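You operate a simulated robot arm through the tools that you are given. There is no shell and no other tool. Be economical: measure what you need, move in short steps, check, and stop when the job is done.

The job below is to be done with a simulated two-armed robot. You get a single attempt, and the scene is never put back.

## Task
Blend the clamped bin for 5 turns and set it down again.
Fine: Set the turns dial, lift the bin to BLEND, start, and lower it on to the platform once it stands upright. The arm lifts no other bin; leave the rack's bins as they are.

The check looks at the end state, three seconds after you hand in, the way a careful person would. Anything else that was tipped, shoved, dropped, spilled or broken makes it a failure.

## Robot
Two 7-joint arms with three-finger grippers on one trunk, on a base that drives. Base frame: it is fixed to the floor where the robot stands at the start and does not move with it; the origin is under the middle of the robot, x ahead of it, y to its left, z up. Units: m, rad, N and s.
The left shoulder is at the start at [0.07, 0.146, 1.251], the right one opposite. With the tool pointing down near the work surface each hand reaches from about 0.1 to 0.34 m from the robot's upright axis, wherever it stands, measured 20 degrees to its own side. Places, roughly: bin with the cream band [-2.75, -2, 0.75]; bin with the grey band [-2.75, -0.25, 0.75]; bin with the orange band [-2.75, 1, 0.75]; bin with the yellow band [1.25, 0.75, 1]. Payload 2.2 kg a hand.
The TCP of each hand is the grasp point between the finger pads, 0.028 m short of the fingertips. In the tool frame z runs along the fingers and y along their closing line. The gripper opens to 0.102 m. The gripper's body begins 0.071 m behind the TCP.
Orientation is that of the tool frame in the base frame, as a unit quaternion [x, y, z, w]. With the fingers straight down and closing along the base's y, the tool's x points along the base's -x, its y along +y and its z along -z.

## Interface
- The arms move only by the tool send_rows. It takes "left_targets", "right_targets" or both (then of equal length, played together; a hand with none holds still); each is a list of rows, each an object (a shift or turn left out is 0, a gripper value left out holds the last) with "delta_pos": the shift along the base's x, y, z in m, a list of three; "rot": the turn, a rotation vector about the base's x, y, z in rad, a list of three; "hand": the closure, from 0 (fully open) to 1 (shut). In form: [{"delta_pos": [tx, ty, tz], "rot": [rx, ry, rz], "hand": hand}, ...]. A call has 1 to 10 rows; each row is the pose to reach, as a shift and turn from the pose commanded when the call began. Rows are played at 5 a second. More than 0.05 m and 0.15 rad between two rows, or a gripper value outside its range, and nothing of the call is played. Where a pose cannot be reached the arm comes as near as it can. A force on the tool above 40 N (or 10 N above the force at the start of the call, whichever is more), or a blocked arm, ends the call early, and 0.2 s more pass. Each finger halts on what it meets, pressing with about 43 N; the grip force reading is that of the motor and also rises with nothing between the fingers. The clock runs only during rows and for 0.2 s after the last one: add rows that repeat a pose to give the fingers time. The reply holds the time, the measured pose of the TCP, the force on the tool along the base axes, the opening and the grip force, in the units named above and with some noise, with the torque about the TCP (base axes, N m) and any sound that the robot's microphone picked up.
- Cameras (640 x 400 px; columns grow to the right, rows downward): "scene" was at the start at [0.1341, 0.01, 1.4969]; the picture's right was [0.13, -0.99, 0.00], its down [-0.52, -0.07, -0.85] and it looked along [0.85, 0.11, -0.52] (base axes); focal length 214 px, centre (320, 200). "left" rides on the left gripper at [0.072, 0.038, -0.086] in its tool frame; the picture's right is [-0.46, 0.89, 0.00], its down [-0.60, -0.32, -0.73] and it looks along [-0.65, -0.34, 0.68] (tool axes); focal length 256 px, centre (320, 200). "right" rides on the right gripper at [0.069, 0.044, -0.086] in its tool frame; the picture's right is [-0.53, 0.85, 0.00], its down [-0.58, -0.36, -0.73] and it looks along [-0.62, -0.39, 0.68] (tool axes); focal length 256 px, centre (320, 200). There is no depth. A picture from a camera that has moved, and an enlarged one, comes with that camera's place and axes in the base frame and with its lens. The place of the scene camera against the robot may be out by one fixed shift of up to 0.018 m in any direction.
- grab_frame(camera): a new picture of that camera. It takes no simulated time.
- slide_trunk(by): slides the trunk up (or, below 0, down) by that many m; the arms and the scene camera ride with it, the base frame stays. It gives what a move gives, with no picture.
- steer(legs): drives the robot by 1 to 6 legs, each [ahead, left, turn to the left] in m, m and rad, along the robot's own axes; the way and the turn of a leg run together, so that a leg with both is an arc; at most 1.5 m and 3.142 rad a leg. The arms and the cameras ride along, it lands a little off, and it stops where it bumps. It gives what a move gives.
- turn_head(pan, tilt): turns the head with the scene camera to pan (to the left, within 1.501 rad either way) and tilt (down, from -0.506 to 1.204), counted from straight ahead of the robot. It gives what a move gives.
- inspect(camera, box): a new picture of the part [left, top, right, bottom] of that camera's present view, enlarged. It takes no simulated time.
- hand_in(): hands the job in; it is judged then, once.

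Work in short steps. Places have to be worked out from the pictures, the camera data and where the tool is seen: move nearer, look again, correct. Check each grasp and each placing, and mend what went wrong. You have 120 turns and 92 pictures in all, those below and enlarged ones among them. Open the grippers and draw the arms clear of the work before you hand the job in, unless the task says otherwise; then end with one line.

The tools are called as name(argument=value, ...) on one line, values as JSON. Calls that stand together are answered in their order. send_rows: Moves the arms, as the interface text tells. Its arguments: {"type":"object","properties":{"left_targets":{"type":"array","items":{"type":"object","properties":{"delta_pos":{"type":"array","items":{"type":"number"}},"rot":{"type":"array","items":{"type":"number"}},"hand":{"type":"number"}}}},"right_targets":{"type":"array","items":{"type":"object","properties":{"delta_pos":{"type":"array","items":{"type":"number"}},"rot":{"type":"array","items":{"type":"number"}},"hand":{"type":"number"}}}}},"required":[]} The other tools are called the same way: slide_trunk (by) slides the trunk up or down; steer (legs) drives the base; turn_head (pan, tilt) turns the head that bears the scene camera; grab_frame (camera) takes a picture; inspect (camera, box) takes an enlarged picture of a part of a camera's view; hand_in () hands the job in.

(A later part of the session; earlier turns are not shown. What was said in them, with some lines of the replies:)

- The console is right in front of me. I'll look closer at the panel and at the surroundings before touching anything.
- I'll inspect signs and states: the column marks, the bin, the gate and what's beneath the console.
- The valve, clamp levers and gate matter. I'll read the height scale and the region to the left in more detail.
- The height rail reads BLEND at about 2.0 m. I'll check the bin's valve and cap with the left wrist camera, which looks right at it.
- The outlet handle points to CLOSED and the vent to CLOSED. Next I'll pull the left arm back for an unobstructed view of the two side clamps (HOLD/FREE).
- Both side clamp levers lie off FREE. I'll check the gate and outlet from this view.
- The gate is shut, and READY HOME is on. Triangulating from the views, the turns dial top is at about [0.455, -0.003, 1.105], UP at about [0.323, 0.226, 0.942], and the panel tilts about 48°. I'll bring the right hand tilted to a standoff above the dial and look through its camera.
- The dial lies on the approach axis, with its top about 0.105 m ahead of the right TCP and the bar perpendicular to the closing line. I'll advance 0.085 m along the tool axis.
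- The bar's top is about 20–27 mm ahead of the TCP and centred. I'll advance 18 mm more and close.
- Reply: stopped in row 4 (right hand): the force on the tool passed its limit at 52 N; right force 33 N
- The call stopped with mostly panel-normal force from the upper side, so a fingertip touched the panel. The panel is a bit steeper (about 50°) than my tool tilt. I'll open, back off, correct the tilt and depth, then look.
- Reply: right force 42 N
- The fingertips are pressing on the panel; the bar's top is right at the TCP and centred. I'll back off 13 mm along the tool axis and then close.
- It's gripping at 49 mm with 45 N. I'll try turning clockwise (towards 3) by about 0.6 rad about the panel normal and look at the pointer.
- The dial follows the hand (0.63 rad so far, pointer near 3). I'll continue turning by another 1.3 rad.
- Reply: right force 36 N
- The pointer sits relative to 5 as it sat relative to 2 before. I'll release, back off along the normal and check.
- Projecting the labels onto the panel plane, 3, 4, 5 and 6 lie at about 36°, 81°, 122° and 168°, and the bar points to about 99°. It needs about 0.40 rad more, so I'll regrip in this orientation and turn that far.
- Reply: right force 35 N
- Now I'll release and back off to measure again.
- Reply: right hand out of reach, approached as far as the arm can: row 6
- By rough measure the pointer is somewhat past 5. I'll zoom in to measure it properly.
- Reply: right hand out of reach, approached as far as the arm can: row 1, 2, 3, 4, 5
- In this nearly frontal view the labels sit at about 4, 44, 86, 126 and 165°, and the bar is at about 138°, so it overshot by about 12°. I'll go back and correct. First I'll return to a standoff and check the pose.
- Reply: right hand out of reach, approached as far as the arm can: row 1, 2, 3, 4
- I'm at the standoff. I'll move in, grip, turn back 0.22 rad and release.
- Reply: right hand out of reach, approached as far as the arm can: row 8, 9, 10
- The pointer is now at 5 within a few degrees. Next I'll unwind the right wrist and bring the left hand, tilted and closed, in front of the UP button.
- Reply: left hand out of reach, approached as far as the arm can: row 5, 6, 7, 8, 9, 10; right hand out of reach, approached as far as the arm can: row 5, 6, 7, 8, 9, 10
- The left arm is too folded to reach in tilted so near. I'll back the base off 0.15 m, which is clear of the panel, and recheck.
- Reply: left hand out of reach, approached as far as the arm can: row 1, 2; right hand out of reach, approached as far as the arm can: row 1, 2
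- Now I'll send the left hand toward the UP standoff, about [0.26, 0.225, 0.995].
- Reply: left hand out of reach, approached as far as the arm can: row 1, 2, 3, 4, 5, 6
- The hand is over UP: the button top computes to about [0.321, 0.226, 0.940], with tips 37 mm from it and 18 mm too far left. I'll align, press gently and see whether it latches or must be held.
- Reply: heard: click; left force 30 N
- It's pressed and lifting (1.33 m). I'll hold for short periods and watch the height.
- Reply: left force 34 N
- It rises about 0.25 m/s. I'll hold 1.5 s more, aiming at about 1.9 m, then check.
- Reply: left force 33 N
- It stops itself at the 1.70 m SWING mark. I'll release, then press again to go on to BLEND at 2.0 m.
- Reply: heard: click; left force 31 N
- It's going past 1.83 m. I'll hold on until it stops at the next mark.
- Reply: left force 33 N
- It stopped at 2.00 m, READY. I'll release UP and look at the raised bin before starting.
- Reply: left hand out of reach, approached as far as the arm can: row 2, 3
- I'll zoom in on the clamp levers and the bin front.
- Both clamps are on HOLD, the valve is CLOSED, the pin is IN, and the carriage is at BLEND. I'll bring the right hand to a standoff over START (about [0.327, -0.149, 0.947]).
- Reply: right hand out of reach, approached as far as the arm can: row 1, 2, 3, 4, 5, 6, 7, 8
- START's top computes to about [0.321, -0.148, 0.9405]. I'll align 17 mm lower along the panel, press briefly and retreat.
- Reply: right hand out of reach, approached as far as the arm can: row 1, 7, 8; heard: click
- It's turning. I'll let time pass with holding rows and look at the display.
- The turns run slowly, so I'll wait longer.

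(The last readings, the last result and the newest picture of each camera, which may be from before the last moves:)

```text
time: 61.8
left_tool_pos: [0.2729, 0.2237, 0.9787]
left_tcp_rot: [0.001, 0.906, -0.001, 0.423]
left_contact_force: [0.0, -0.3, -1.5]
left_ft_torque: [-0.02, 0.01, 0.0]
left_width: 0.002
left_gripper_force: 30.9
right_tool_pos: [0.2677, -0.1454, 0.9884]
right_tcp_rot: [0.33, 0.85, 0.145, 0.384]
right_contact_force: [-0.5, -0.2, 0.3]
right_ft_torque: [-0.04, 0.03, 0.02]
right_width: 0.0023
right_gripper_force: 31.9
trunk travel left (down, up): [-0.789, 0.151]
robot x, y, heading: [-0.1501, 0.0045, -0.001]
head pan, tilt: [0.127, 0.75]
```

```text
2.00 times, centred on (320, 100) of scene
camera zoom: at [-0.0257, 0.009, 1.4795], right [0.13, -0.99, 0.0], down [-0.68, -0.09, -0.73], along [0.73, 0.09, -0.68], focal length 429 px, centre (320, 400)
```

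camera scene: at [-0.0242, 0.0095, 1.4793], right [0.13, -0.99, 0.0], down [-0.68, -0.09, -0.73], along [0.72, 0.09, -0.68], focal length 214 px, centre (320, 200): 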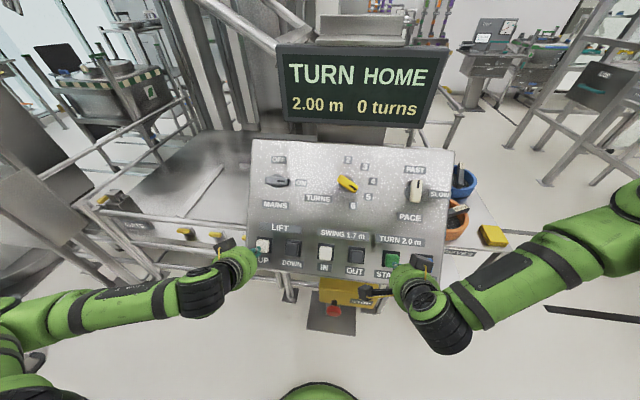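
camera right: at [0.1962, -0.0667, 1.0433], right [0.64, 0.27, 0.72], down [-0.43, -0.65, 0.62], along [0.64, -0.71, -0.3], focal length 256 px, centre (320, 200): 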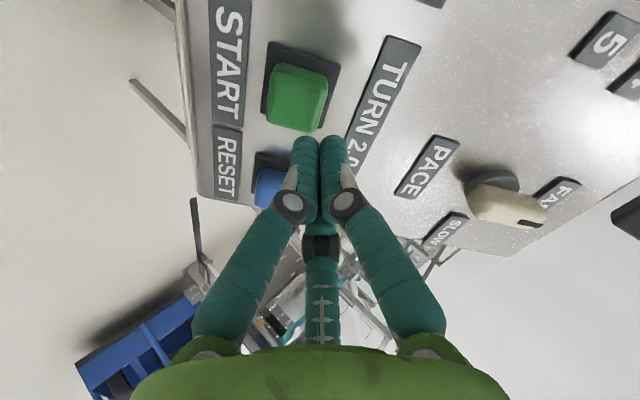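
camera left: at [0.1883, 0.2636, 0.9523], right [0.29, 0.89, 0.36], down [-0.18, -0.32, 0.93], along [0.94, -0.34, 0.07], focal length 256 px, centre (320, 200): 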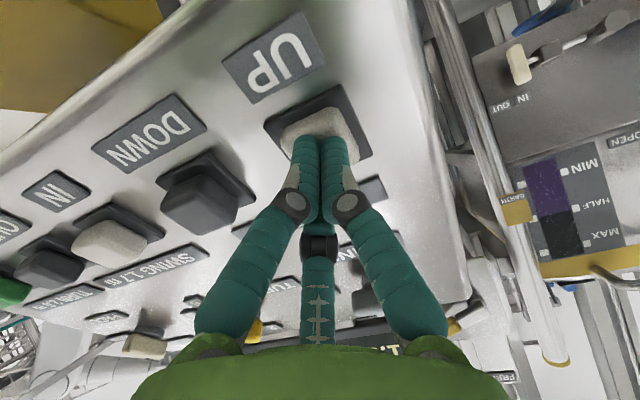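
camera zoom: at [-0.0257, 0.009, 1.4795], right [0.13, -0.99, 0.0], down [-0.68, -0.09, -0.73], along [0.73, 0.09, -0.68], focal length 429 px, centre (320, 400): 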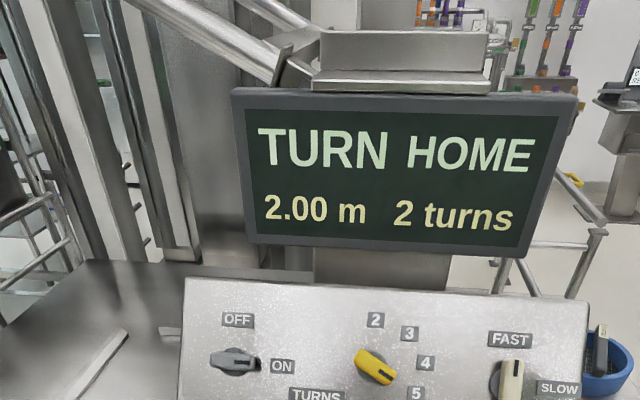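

Two turns in about 12 s, so five need roughly 25–28 s. I'll wait on.

send_rows(right_targets=[{}, {}, {}, {}, {}, {}, {}, {}, {}, {}])

send_rows(right_targets=[{}, {}, {}, {}, {}, {}, {}, {}, {}, {}])

send_rows(right_targets=[{}, {}, {}, {}, {}, {}, {}, {}, {}, {}])

send_rows(right_targets=[{}, {}, {}, {}, {}, {}, {}, {}, {}, {}])

send_rows(right_targets=[{}, {}, {}, {}, {}, {}, {}, {}, {}, {}])

send_rows(right_targets=[{}, {}, {}, {}, {}, {}, {}, {}, {}, {}])

inspect(camera="scene", box=[160, 0, 480, 200])

```text
time: 64.0
left_tool_pos: [0.2729, 0.2246, 0.9784]
left_tcp_rot: [0.0, 0.906, 0.0, 0.423]
left_contact_force: [0.7, 0.1, -0.2]
left_ft_torque: [0.02, -0.02, -0.01]
left_width: 0.0021
left_gripper_force: 31.5
right_tool_pos: [0.267, -0.1474, 0.9886]
right_tcp_rot: [0.33, 0.851, 0.144, 0.383]
right_contact_force: [0.7, -0.3, 0.5]
right_ft_torque: [0.0, -0.02, 0.05]
right_width: 0.0021
right_gripper_force: 31.4
trunk travel left (down, up): [-0.789, 0.151]
robot x, y, heading: [-0.1503, 0.0003, -0.002]
head pan, tilt: [0.127, 0.75]
```

```text
time: 66.2
left_tool_pos: [0.2734, 0.2239, 0.9772]
left_tcp_rot: [0.0, 0.906, 0.0, 0.423]
left_contact_force: [0.4, 0.0, 0.4]
left_ft_torque: [0.01, 0.01, 0.0]
left_width: 0.0022
left_gripper_force: 31.5
right_tool_pos: [0.2675, -0.1464, 0.9879]
right_tcp_rot: [0.33, 0.85, 0.145, 0.384]
right_contact_force: [0.0, -0.2, 0.3]
right_ft_torque: [0.02, 0.02, 0.01]
right_width: 0.0021
right_gripper_force: 31.1
trunk travel left (down, up): [-0.789, 0.151]
robot x, y, heading: [-0.1517, -0.0024, -0.0]
head pan, tilt: [0.127, 0.75]
```

```text
time: 68.4
left_tool_pos: [0.272, 0.2232, 0.9778]
left_tcp_rot: [0.0, 0.906, 0.0, 0.423]
left_contact_force: [0.0, -0.3, -0.1]
left_ft_torque: [0.0, 0.03, 0.03]
left_width: 0.0022
left_gripper_force: 31.3
right_tool_pos: [0.2681, -0.1462, 0.9887]
right_tcp_rot: [0.33, 0.85, 0.145, 0.384]
right_contact_force: [-0.7, 1.0, 0.0]
right_ft_torque: [0.0, -0.02, 0.0]
right_width: 0.0024
right_gripper_force: 31.6
trunk travel left (down, up): [-0.789, 0.151]
robot x, y, heading: [-0.1501, 0.0015, 0.001]
head pan, tilt: [0.127, 0.75]
```

```text
time: 70.6
left_tool_pos: [0.2733, 0.2241, 0.9777]
left_tcp_rot: [0.0, 0.906, 0.001, 0.423]
left_contact_force: [-0.8, -0.7, 0.3]
left_ft_torque: [0.03, 0.0, 0.02]
left_width: 0.0021
left_gripper_force: 31.4
right_tool_pos: [0.2675, -0.146, 0.9881]
right_tcp_rot: [0.329, 0.851, 0.145, 0.384]
right_contact_force: [0.8, 0.8, -0.5]
right_ft_torque: [-0.03, -0.03, -0.02]
right_width: 0.002
right_gripper_force: 31.9
trunk travel left (down, up): [-0.789, 0.151]
robot x, y, heading: [-0.1532, 0.0006, -0.001]
head pan, tilt: [0.127, 0.75]
```

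```text
time: 72.8
left_tool_pos: [0.2715, 0.2245, 0.9779]
left_tcp_rot: [0.0, 0.906, 0.0, 0.424]
left_contact_force: [0.0, 0.1, 0.7]
left_ft_torque: [-0.02, -0.01, 0.01]
left_width: 0.002
left_gripper_force: 31.1
right_tool_pos: [0.2673, -0.1468, 0.988]
right_tcp_rot: [0.33, 0.851, 0.145, 0.383]
right_contact_force: [-0.4, 1.1, 0.6]
right_ft_torque: [-0.01, 0.01, 0.0]
right_width: 0.002
right_gripper_force: 31.5
trunk travel left (down, up): [-0.789, 0.151]
robot x, y, heading: [-0.1523, 0.0008, -0.003]
head pan, tilt: [0.127, 0.75]
```

```text
time: 75.0
left_tool_pos: [0.2726, 0.224, 0.9769]
left_tcp_rot: [0.001, 0.906, 0.0, 0.423]
left_contact_force: [0.4, 0.3, -0.3]
left_ft_torque: [-0.02, 0.03, -0.02]
left_width: 0.0021
left_gripper_force: 31.4
right_tool_pos: [0.268, -0.1471, 0.9892]
right_tcp_rot: [0.33, 0.851, 0.146, 0.383]
right_contact_force: [0.0, -0.3, -0.1]
right_ft_torque: [-0.01, -0.01, 0.04]
right_width: 0.0021
right_gripper_force: 31.1
trunk travel left (down, up): [-0.789, 0.151]
robot x, y, heading: [-0.1539, -0.0037, -0.001]
head pan, tilt: [0.127, 0.75]
```

```text
2.00 times, centred on (320, 100) of scene
camera zoom: at [-0.0257, 0.009, 1.4795], right [0.13, -0.99, 0.0], down [-0.68, -0.09, -0.73], along [0.73, 0.09, -0.68], focal length 429 px, centre (320, 400)
```

zoom: 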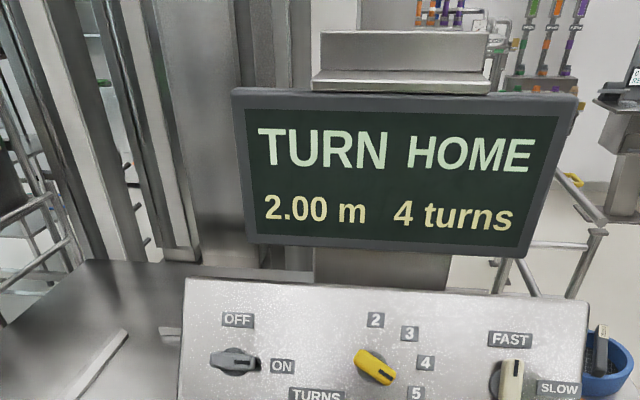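

Four turns so far. While it finishes I'll shift the left hand over to DOWN, staying clear of the buttons.

send_rows(left_targets=[{"delta_pos": [0, -0.04, 0.005]}, {"delta_pos": [0, -0.085, 0.005]}, {"delta_pos": [0, -0.085, 0.005]}, {"delta_pos": [0, -0.085, 0.005]}, {"delta_pos": [0, -0.085, 0.005]}, {"delta_pos": [0, -0.085, 0.005]}, {"delta_pos": [0, -0.085, 0.005]}, {"delta_pos": [0, -0.085, 0.005]}, {"delta_pos": [0, -0.085, 0.005]}, {"delta_pos": [0, -0.085, 0.005]}])

send_rows(right_targets=[{}, {}, {}, {}, {}, {}, {}, {}, {}, {}])

send_rows(right_targets=[{}, {}, {}, {}, {}, {}, {}, {}, {}, {}])

grab_frame(camera="scene")

grab_frame(camera="left")

```text
time: 77.2
left_tool_pos: [0.2711, 0.1395, 0.9842]
left_tcp_rot: [0.0, 0.906, 0.0, 0.424]
left_contact_force: [0.0, -0.5, -0.2]
left_ft_torque: [-0.02, 0.01, -0.02]
left_width: 0.0022
left_gripper_force: 31.2
right_tool_pos: [0.2675, -0.146, 0.9888]
right_tcp_rot: [0.33, 0.85, 0.145, 0.383]
right_contact_force: [0.1, -0.3, 0.0]
right_ft_torque: [0.06, -0.01, -0.01]
right_width: 0.0022
right_gripper_force: 31.2
trunk travel left (down, up): [-0.789, 0.151]
robot x, y, heading: [-0.1518, 0.0041, -0.001]
head pan, tilt: [0.127, 0.75]
```

```text
time: 79.4
left_tool_pos: [0.2729, 0.1377, 0.9842]
left_tcp_rot: [0.0, 0.906, 0.0, 0.424]
left_contact_force: [0.1, -0.2, 0.1]
left_ft_torque: [-0.01, 0.01, -0.02]
left_width: 0.0021
left_gripper_force: 32.0
right_tool_pos: [0.2658, -0.1458, 0.9887]
right_tcp_rot: [0.329, 0.85, 0.145, 0.384]
right_contact_force: [0.1, 0.7, 0.0]
right_ft_torque: [0.01, 0.0, 0.0]
right_width: 0.0019
right_gripper_force: 31.2
trunk travel left (down, up): [-0.789, 0.151]
robot x, y, heading: [-0.1537, 0.0018, 0.002]
head pan, tilt: [0.127, 0.75]
```

```text
time: 81.6
left_tool_pos: [0.2712, 0.1393, 0.9846]
left_tcp_rot: [0.0, 0.906, 0.001, 0.424]
left_contact_force: [0.6, 0.6, -0.1]
left_ft_torque: [-0.03, -0.01, 0.0]
left_width: 0.002
left_gripper_force: 31.7
right_tool_pos: [0.2686, -0.1478, 0.9879]
right_tcp_rot: [0.33, 0.85, 0.146, 0.383]
right_contact_force: [0.4, -0.4, -0.3]
right_ft_torque: [-0.01, 0.02, 0.02]
right_width: 0.0021
right_gripper_force: 31.4
trunk travel left (down, up): [-0.789, 0.151]
robot x, y, heading: [-0.1531, 0.0002, -0.002]
head pan, tilt: [0.127, 0.75]
```

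```text
28 pictures are left
camera scene: at [-0.0257, 0.009, 1.4795], right [0.13, -0.99, 0.0], down [-0.68, -0.09, -0.73], along [0.73, 0.09, -0.68], focal length 214 px, centre (320, 200)
```

scene: 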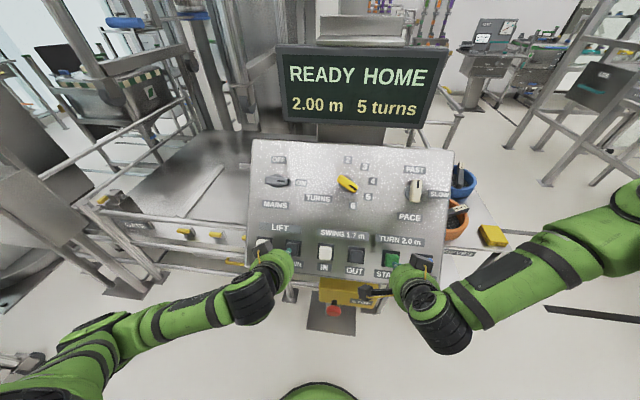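

```text
27 pictures are left
camera left: at [0.159, 0.1776, 0.9833], right [0.3, 0.89, 0.36], down [-0.17, -0.32, 0.93], along [0.94, -0.34, 0.06], focal length 256 px, centre (320, 200)
```

left: 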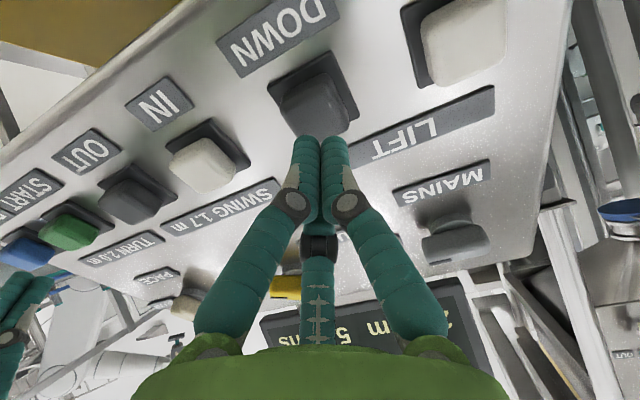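

READY, 5 turns. I'll check that the bin hangs upright before lowering.

turn_head(pan=0.5, tilt=-0.2)

grab_frame(camera="scene")

turn_head(pan=0.4, tilt=0.6)

grab_frame(camera="scene")

```text
time: 82.8
left_tool_pos: [0.2727, 0.1388, 0.9838]
left_tcp_rot: [0.0, 0.906, 0.0, 0.424]
left_contact_force: [0.0, 0.1, -0.4]
left_ft_torque: [-0.02, 0.01, 0.01]
left_width: 0.0019
left_gripper_force: 31.2
right_tool_pos: [0.2673, -0.147, 0.9881]
right_tcp_rot: [0.33, 0.85, 0.145, 0.384]
right_contact_force: [-0.3, 0.5, 0.8]
right_ft_torque: [-0.02, 0.02, -0.01]
right_width: 0.0021
right_gripper_force: 31.5
trunk travel left (down, up): [-0.789, 0.151]
robot x, y, heading: [-0.1552, 0.0013, 0.005]
head pan, tilt: [0.499, -0.201]
```

```text
26 pictures are left
camera scene: at [-0.0347, 0.0383, 1.5649], right [0.48, -0.88, 0.0], down [0.17, 0.1, -0.98], along [0.86, 0.47, 0.2], focal length 214 px, centre (320, 200)
```

scene: 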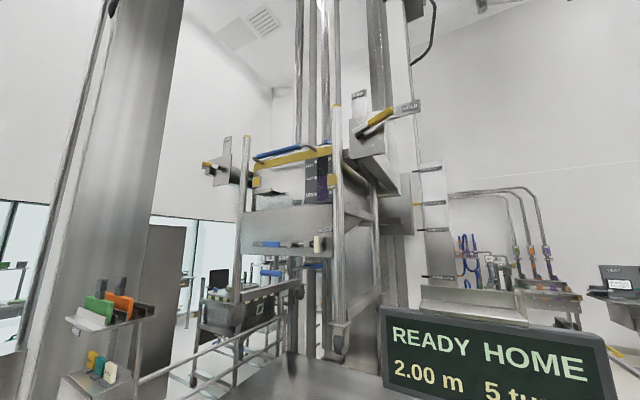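

```text
time: 84.0
left_tool_pos: [0.2704, 0.1389, 0.9848]
left_tcp_rot: [-0.001, 0.906, 0.001, 0.423]
left_contact_force: [-0.2, -0.4, -0.5]
left_ft_torque: [0.0, -0.03, 0.03]
left_width: 0.0022
left_gripper_force: 31.1
right_tool_pos: [0.2664, -0.147, 0.9895]
right_tcp_rot: [0.329, 0.85, 0.146, 0.384]
right_contact_force: [-0.2, 0.9, -0.6]
right_ft_torque: [0.0, -0.01, 0.04]
right_width: 0.0023
right_gripper_force: 31.2
trunk travel left (down, up): [-0.789, 0.151]
robot x, y, heading: [-0.1526, 0.0007, -0.002]
head pan, tilt: [0.4, 0.6]
```

```text
25 pictures are left
camera scene: at [-0.0264, 0.0329, 1.4924], right [0.39, -0.92, 0.0], down [-0.52, -0.22, -0.83], along [0.76, 0.32, -0.56], focal length 214 px, centre (320, 200)
```

scene: 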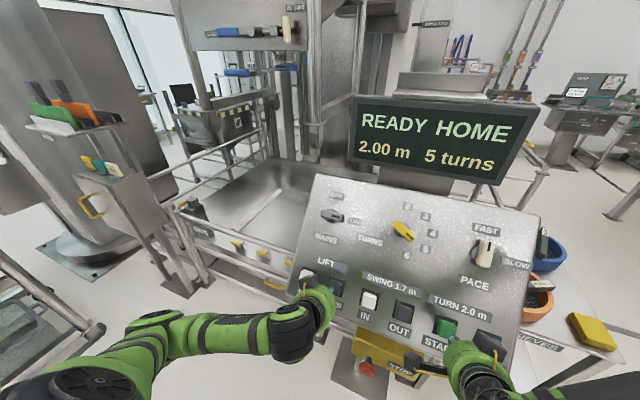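

The bin is upright and the platform below is clear. I'll press DOWN and hold.

send_rows(left_targets=[{"delta_pos": [-0.004, 0, -0.005]}, {"delta_pos": [0.013, 0, -0.019]}, {"delta_pos": [0.022, 0, -0.027]}, {"delta_pos": [0.027, 0, -0.031]}, {"delta_pos": [0.031, 0, -0.0345]}, {"delta_pos": [0.031, 0, -0.0345]}])

inspect(camera="scene", box=[160, 0, 560, 250])

```text
time: 85.4
left_tool_pos: [0.2996, 0.1388, 0.9519]
left_tcp_rot: [0.0, 0.904, -0.001, 0.427]
left_contact_force: [-14.6, 3.4, 16.0]
left_ft_torque: [0.14, -0.03, -0.03]
left_width: 0.0064
left_gripper_force: 31.4
right_tool_pos: [0.2628, -0.1462, 0.9908]
right_tcp_rot: [0.329, 0.849, 0.146, 0.386]
right_contact_force: [0.1, 0.4, 1.0]
right_ft_torque: [-0.02, -0.01, 0.01]
right_width: 0.0021
right_gripper_force: 31.1
trunk travel left (down, up): [-0.789, 0.151]
robot x, y, heading: [-0.15, 0.0013, -0.003]
head pan, tilt: [0.4, 0.6]
heard: click
```

```text
1.60 times, centred on (360, 125) of scene
camera zoom: at [-0.0333, 0.0333, 1.4932], right [0.39, -0.92, 0.0], down [-0.52, -0.22, -0.83], along [0.76, 0.32, -0.56], focal length 343 px, centre (256, 320)
```

zoom: 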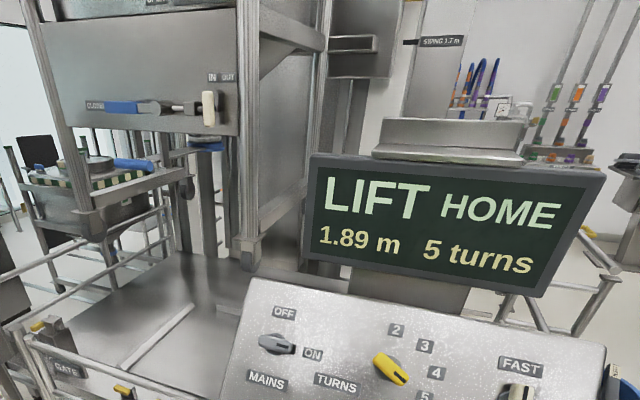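

Descending (1.89 m). I'll hold until it stops at 1.70 m, release, and press again towards HOME.

send_rows(left_targets=[{}, {}, {}, {}, {}, {}])

inspect(camera="scene", box=[160, 0, 560, 250])

```text
time: 86.8
left_tool_pos: [0.2982, 0.139, 0.9531]
left_tcp_rot: [0.0, 0.905, -0.001, 0.426]
left_contact_force: [-13.6, 4.3, 21.1]
left_ft_torque: [0.01, -0.11, 0.07]
left_width: 0.006
left_gripper_force: 30.9
right_tool_pos: [0.2633, -0.1455, 0.9905]
right_tcp_rot: [0.329, 0.849, 0.146, 0.385]
right_contact_force: [0.4, -0.9, 0.9]
right_ft_torque: [-0.02, 0.01, 0.0]
right_width: 0.0022
right_gripper_force: 31.0
trunk travel left (down, up): [-0.789, 0.151]
robot x, y, heading: [-0.1503, -0.0007, -0.002]
head pan, tilt: [0.4, 0.6]
```

```text
1.60 times, centred on (360, 125) of scene
camera zoom: at [-0.0334, 0.0332, 1.493], right [0.39, -0.92, 0.0], down [-0.52, -0.22, -0.83], along [0.76, 0.32, -0.56], focal length 343 px, centre (256, 320)
```

zoom: 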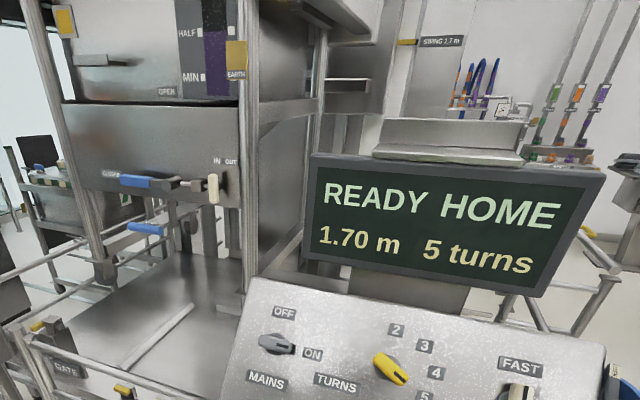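

It stopped at 1.70 m. I'll release and press DOWN again.

send_rows(left_targets=[{"delta_pos": [-0.011, 0, 0.009]}, {"delta_pos": [-0.019, 0, 0.016]}, {"delta_pos": [-0.019, 0, 0.016]}, {"delta_pos": [-0.008, 0, 0.007]}, {}, {}, {}, {}, {}, {}])

inspect(camera="scene", box=[160, 0, 560, 250])

```text
time: 89.0
left_tool_pos: [0.2989, 0.1379, 0.9525]
left_tcp_rot: [0.0, 0.904, 0.0, 0.428]
left_contact_force: [-15.4, 2.6, 19.9]
left_ft_torque: [0.01, -0.01, 0.02]
left_width: 0.0061
left_gripper_force: 31.4
right_tool_pos: [0.2639, -0.1461, 0.9892]
right_tcp_rot: [0.33, 0.849, 0.147, 0.386]
right_contact_force: [0.3, -0.5, -0.6]
right_ft_torque: [0.03, 0.01, 0.01]
right_width: 0.002
right_gripper_force: 31.8
trunk travel left (down, up): [-0.789, 0.151]
robot x, y, heading: [-0.1471, 0.0, -0.0]
head pan, tilt: [0.4, 0.6]
heard: click
```

```text
1.60 times, centred on (360, 125) of scene
camera zoom: at [-0.0338, 0.033, 1.4931], right [0.39, -0.92, 0.0], down [-0.52, -0.22, -0.83], along [0.76, 0.32, -0.56], focal length 343 px, centre (256, 320)
```

zoom: 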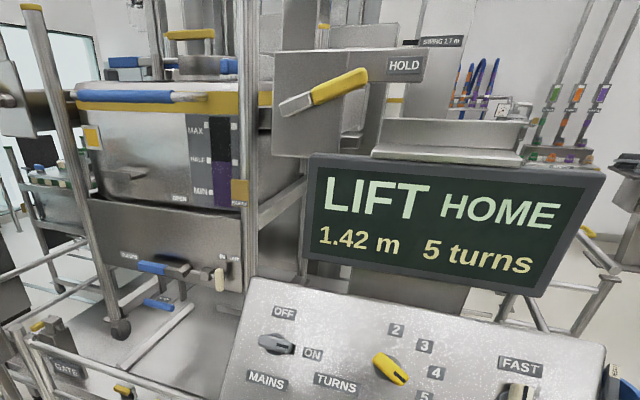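

It's at 1.42 m, still descending. I'll keep holding to HOME at 1.20 m.

send_rows(left_targets=[{}, {}, {}, {}, {}, {}])

inspect(camera="scene", box=[160, 0, 560, 250])

```text
time: 90.4
left_tool_pos: [0.3003, 0.1393, 0.953]
left_tcp_rot: [0.0, 0.904, -0.001, 0.428]
left_contact_force: [-13.5, 4.1, 21.8]
left_ft_torque: [0.08, -0.12, 0.06]
left_width: 0.006
left_gripper_force: 31.3
right_tool_pos: [0.2635, -0.1462, 0.9911]
right_tcp_rot: [0.33, 0.849, 0.147, 0.386]
right_contact_force: [0.2, 0.4, 0.1]
right_ft_torque: [-0.01, 0.02, -0.02]
right_width: 0.0021
right_gripper_force: 31.2
trunk travel left (down, up): [-0.789, 0.151]
robot x, y, heading: [-0.1522, -0.0008, 0.002]
head pan, tilt: [0.4, 0.6]
```

```text
1.60 times, centred on (360, 125) of scene
camera zoom: at [-0.0336, 0.033, 1.4931], right [0.39, -0.92, 0.0], down [-0.52, -0.22, -0.83], along [0.76, 0.32, -0.56], focal length 343 px, centre (256, 320)
```

zoom: 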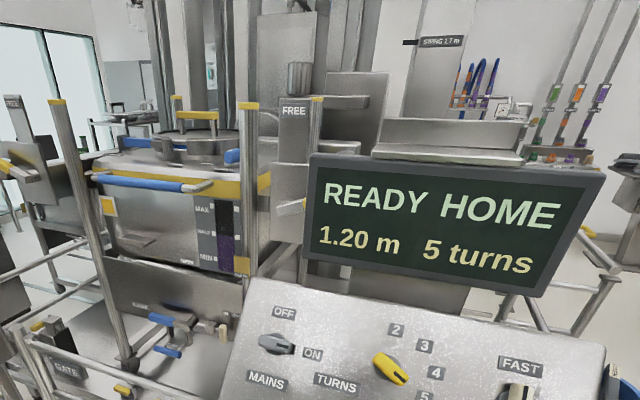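

The bin is back on the platform at 1.20 m, READY HOME, 5 turns. I'll retreat both hands, open the grippers and back away.

send_rows(left_targets=[{"delta_pos": [-0.015, 0, 0.013]}, {"delta_pos": [-0.03, 0, 0.03]}, {"delta_pos": [-0.03, 0, 0.06]}], right_targets=[{"delta_pos": [-0.015, 0, 0.013]}, {"delta_pos": [-0.02, 0, 0.03]}, {"delta_pos": [-0.02, 0, 0.06]}])

steer(legs=[[-0.15, 0, 0]])

send_rows(left_targets=[{"hand": 0.5}, {"hand": 0}, {"hand": 0}], right_targets=[{"hand": 0.5}, {"hand": 0}, {"hand": 0}])

grab_frame(camera="scene")

```text
time: 91.2
left_tool_pos: [0.2782, 0.1379, 1.0077]
left_tcp_rot: [-0.001, 0.906, 0.001, 0.423]
left_contact_force: [0.8, -0.7, -0.5]
left_ft_torque: [0.04, -0.01, 0.0]
left_width: 0.002
left_gripper_force: 31.4
left hand out of reach, approached as far as the arm can: row 3
right_tool_pos: [0.2854, -0.1312, 1.0364]
right_tcp_rot: [0.329, 0.851, 0.145, 0.384]
right_contact_force: [0.0, -1.0, 0.2]
right_ft_torque: [-0.03, -0.02, 0.0]
right_width: 0.0019
right_gripper_force: 31.2
right hand out of reach, approached as far as the arm can: row 1, 2, 3
trunk travel left (down, up): [-0.789, 0.151]
robot x, y, heading: [-0.1554, -0.0008, 0.001]
head pan, tilt: [0.4, 0.6]
```

```text
time: 92.5
left_tool_pos: [0.1307, 0.1379, 1.0077]
left_tcp_rot: [0.001, 0.906, -0.001, 0.423]
left_contact_force: [0.0, -0.4, -0.5]
left_ft_torque: [0.0, 0.01, -0.01]
left_width: 0.002
left_gripper_force: 31.8
right_tool_pos: [0.1375, -0.1318, 1.0352]
right_tcp_rot: [0.33, 0.85, 0.145, 0.384]
right_contact_force: [0.6, 0.1, -0.1]
right_ft_torque: [0.04, -0.01, 0.01]
right_width: 0.0021
right_gripper_force: 31.2
trunk travel left (down, up): [-0.789, 0.151]
robot x, y, heading: [-0.3008, 0.0024, 0.001]
head pan, tilt: [0.4, 0.6]
```

```text
time: 93.3
left_tool_pos: [0.1276, 0.1376, 1.0094]
left_tcp_rot: [0.001, 0.906, 0.0, 0.424]
left_contact_force: [-0.3, 0.6, -0.8]
left_ft_torque: [-0.01, 0.0, -0.01]
left_width: 0.102
left_gripper_force: 0.0
right_tool_pos: [0.1348, -0.1318, 1.0374]
right_tcp_rot: [0.331, 0.85, 0.144, 0.384]
right_contact_force: [-0.3, 0.8, -0.8]
right_ft_torque: [0.04, 0.02, 0.0]
right_width: 0.1018
right_gripper_force: 0.1
trunk travel left (down, up): [-0.789, 0.151]
robot x, y, heading: [-0.3033, 0.0024, -0.008]
head pan, tilt: [0.4, 0.6]
```

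```text
20 pictures are left
camera scene: at [-0.1763, 0.0327, 1.4924], right [0.39, -0.92, 0.0], down [-0.52, -0.22, -0.83], along [0.76, 0.32, -0.56], focal length 214 px, centre (320, 200)
```

scene: 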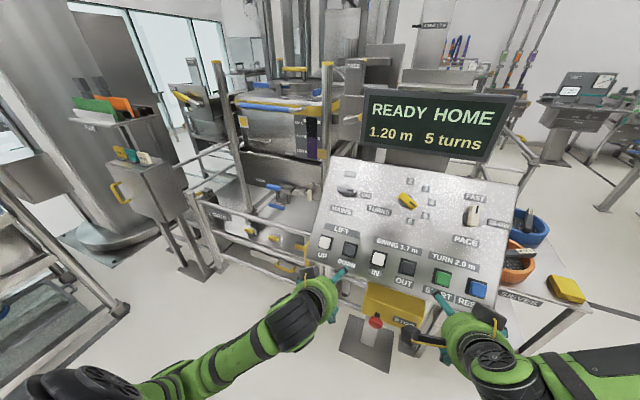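

The bin stands on the platform, the display shows READY HOME, 1.20 m and 5 turns, and both hands are open and clear. I'm handing in.

hand_in()

```text
The job is handed in.
```

The clamped bin was blended for 5 turns at 2.00 m and lowered upright back onto the platform; the display reads READY HOME, 1.20 m, 5 turns, and I left the rack's bins alone.
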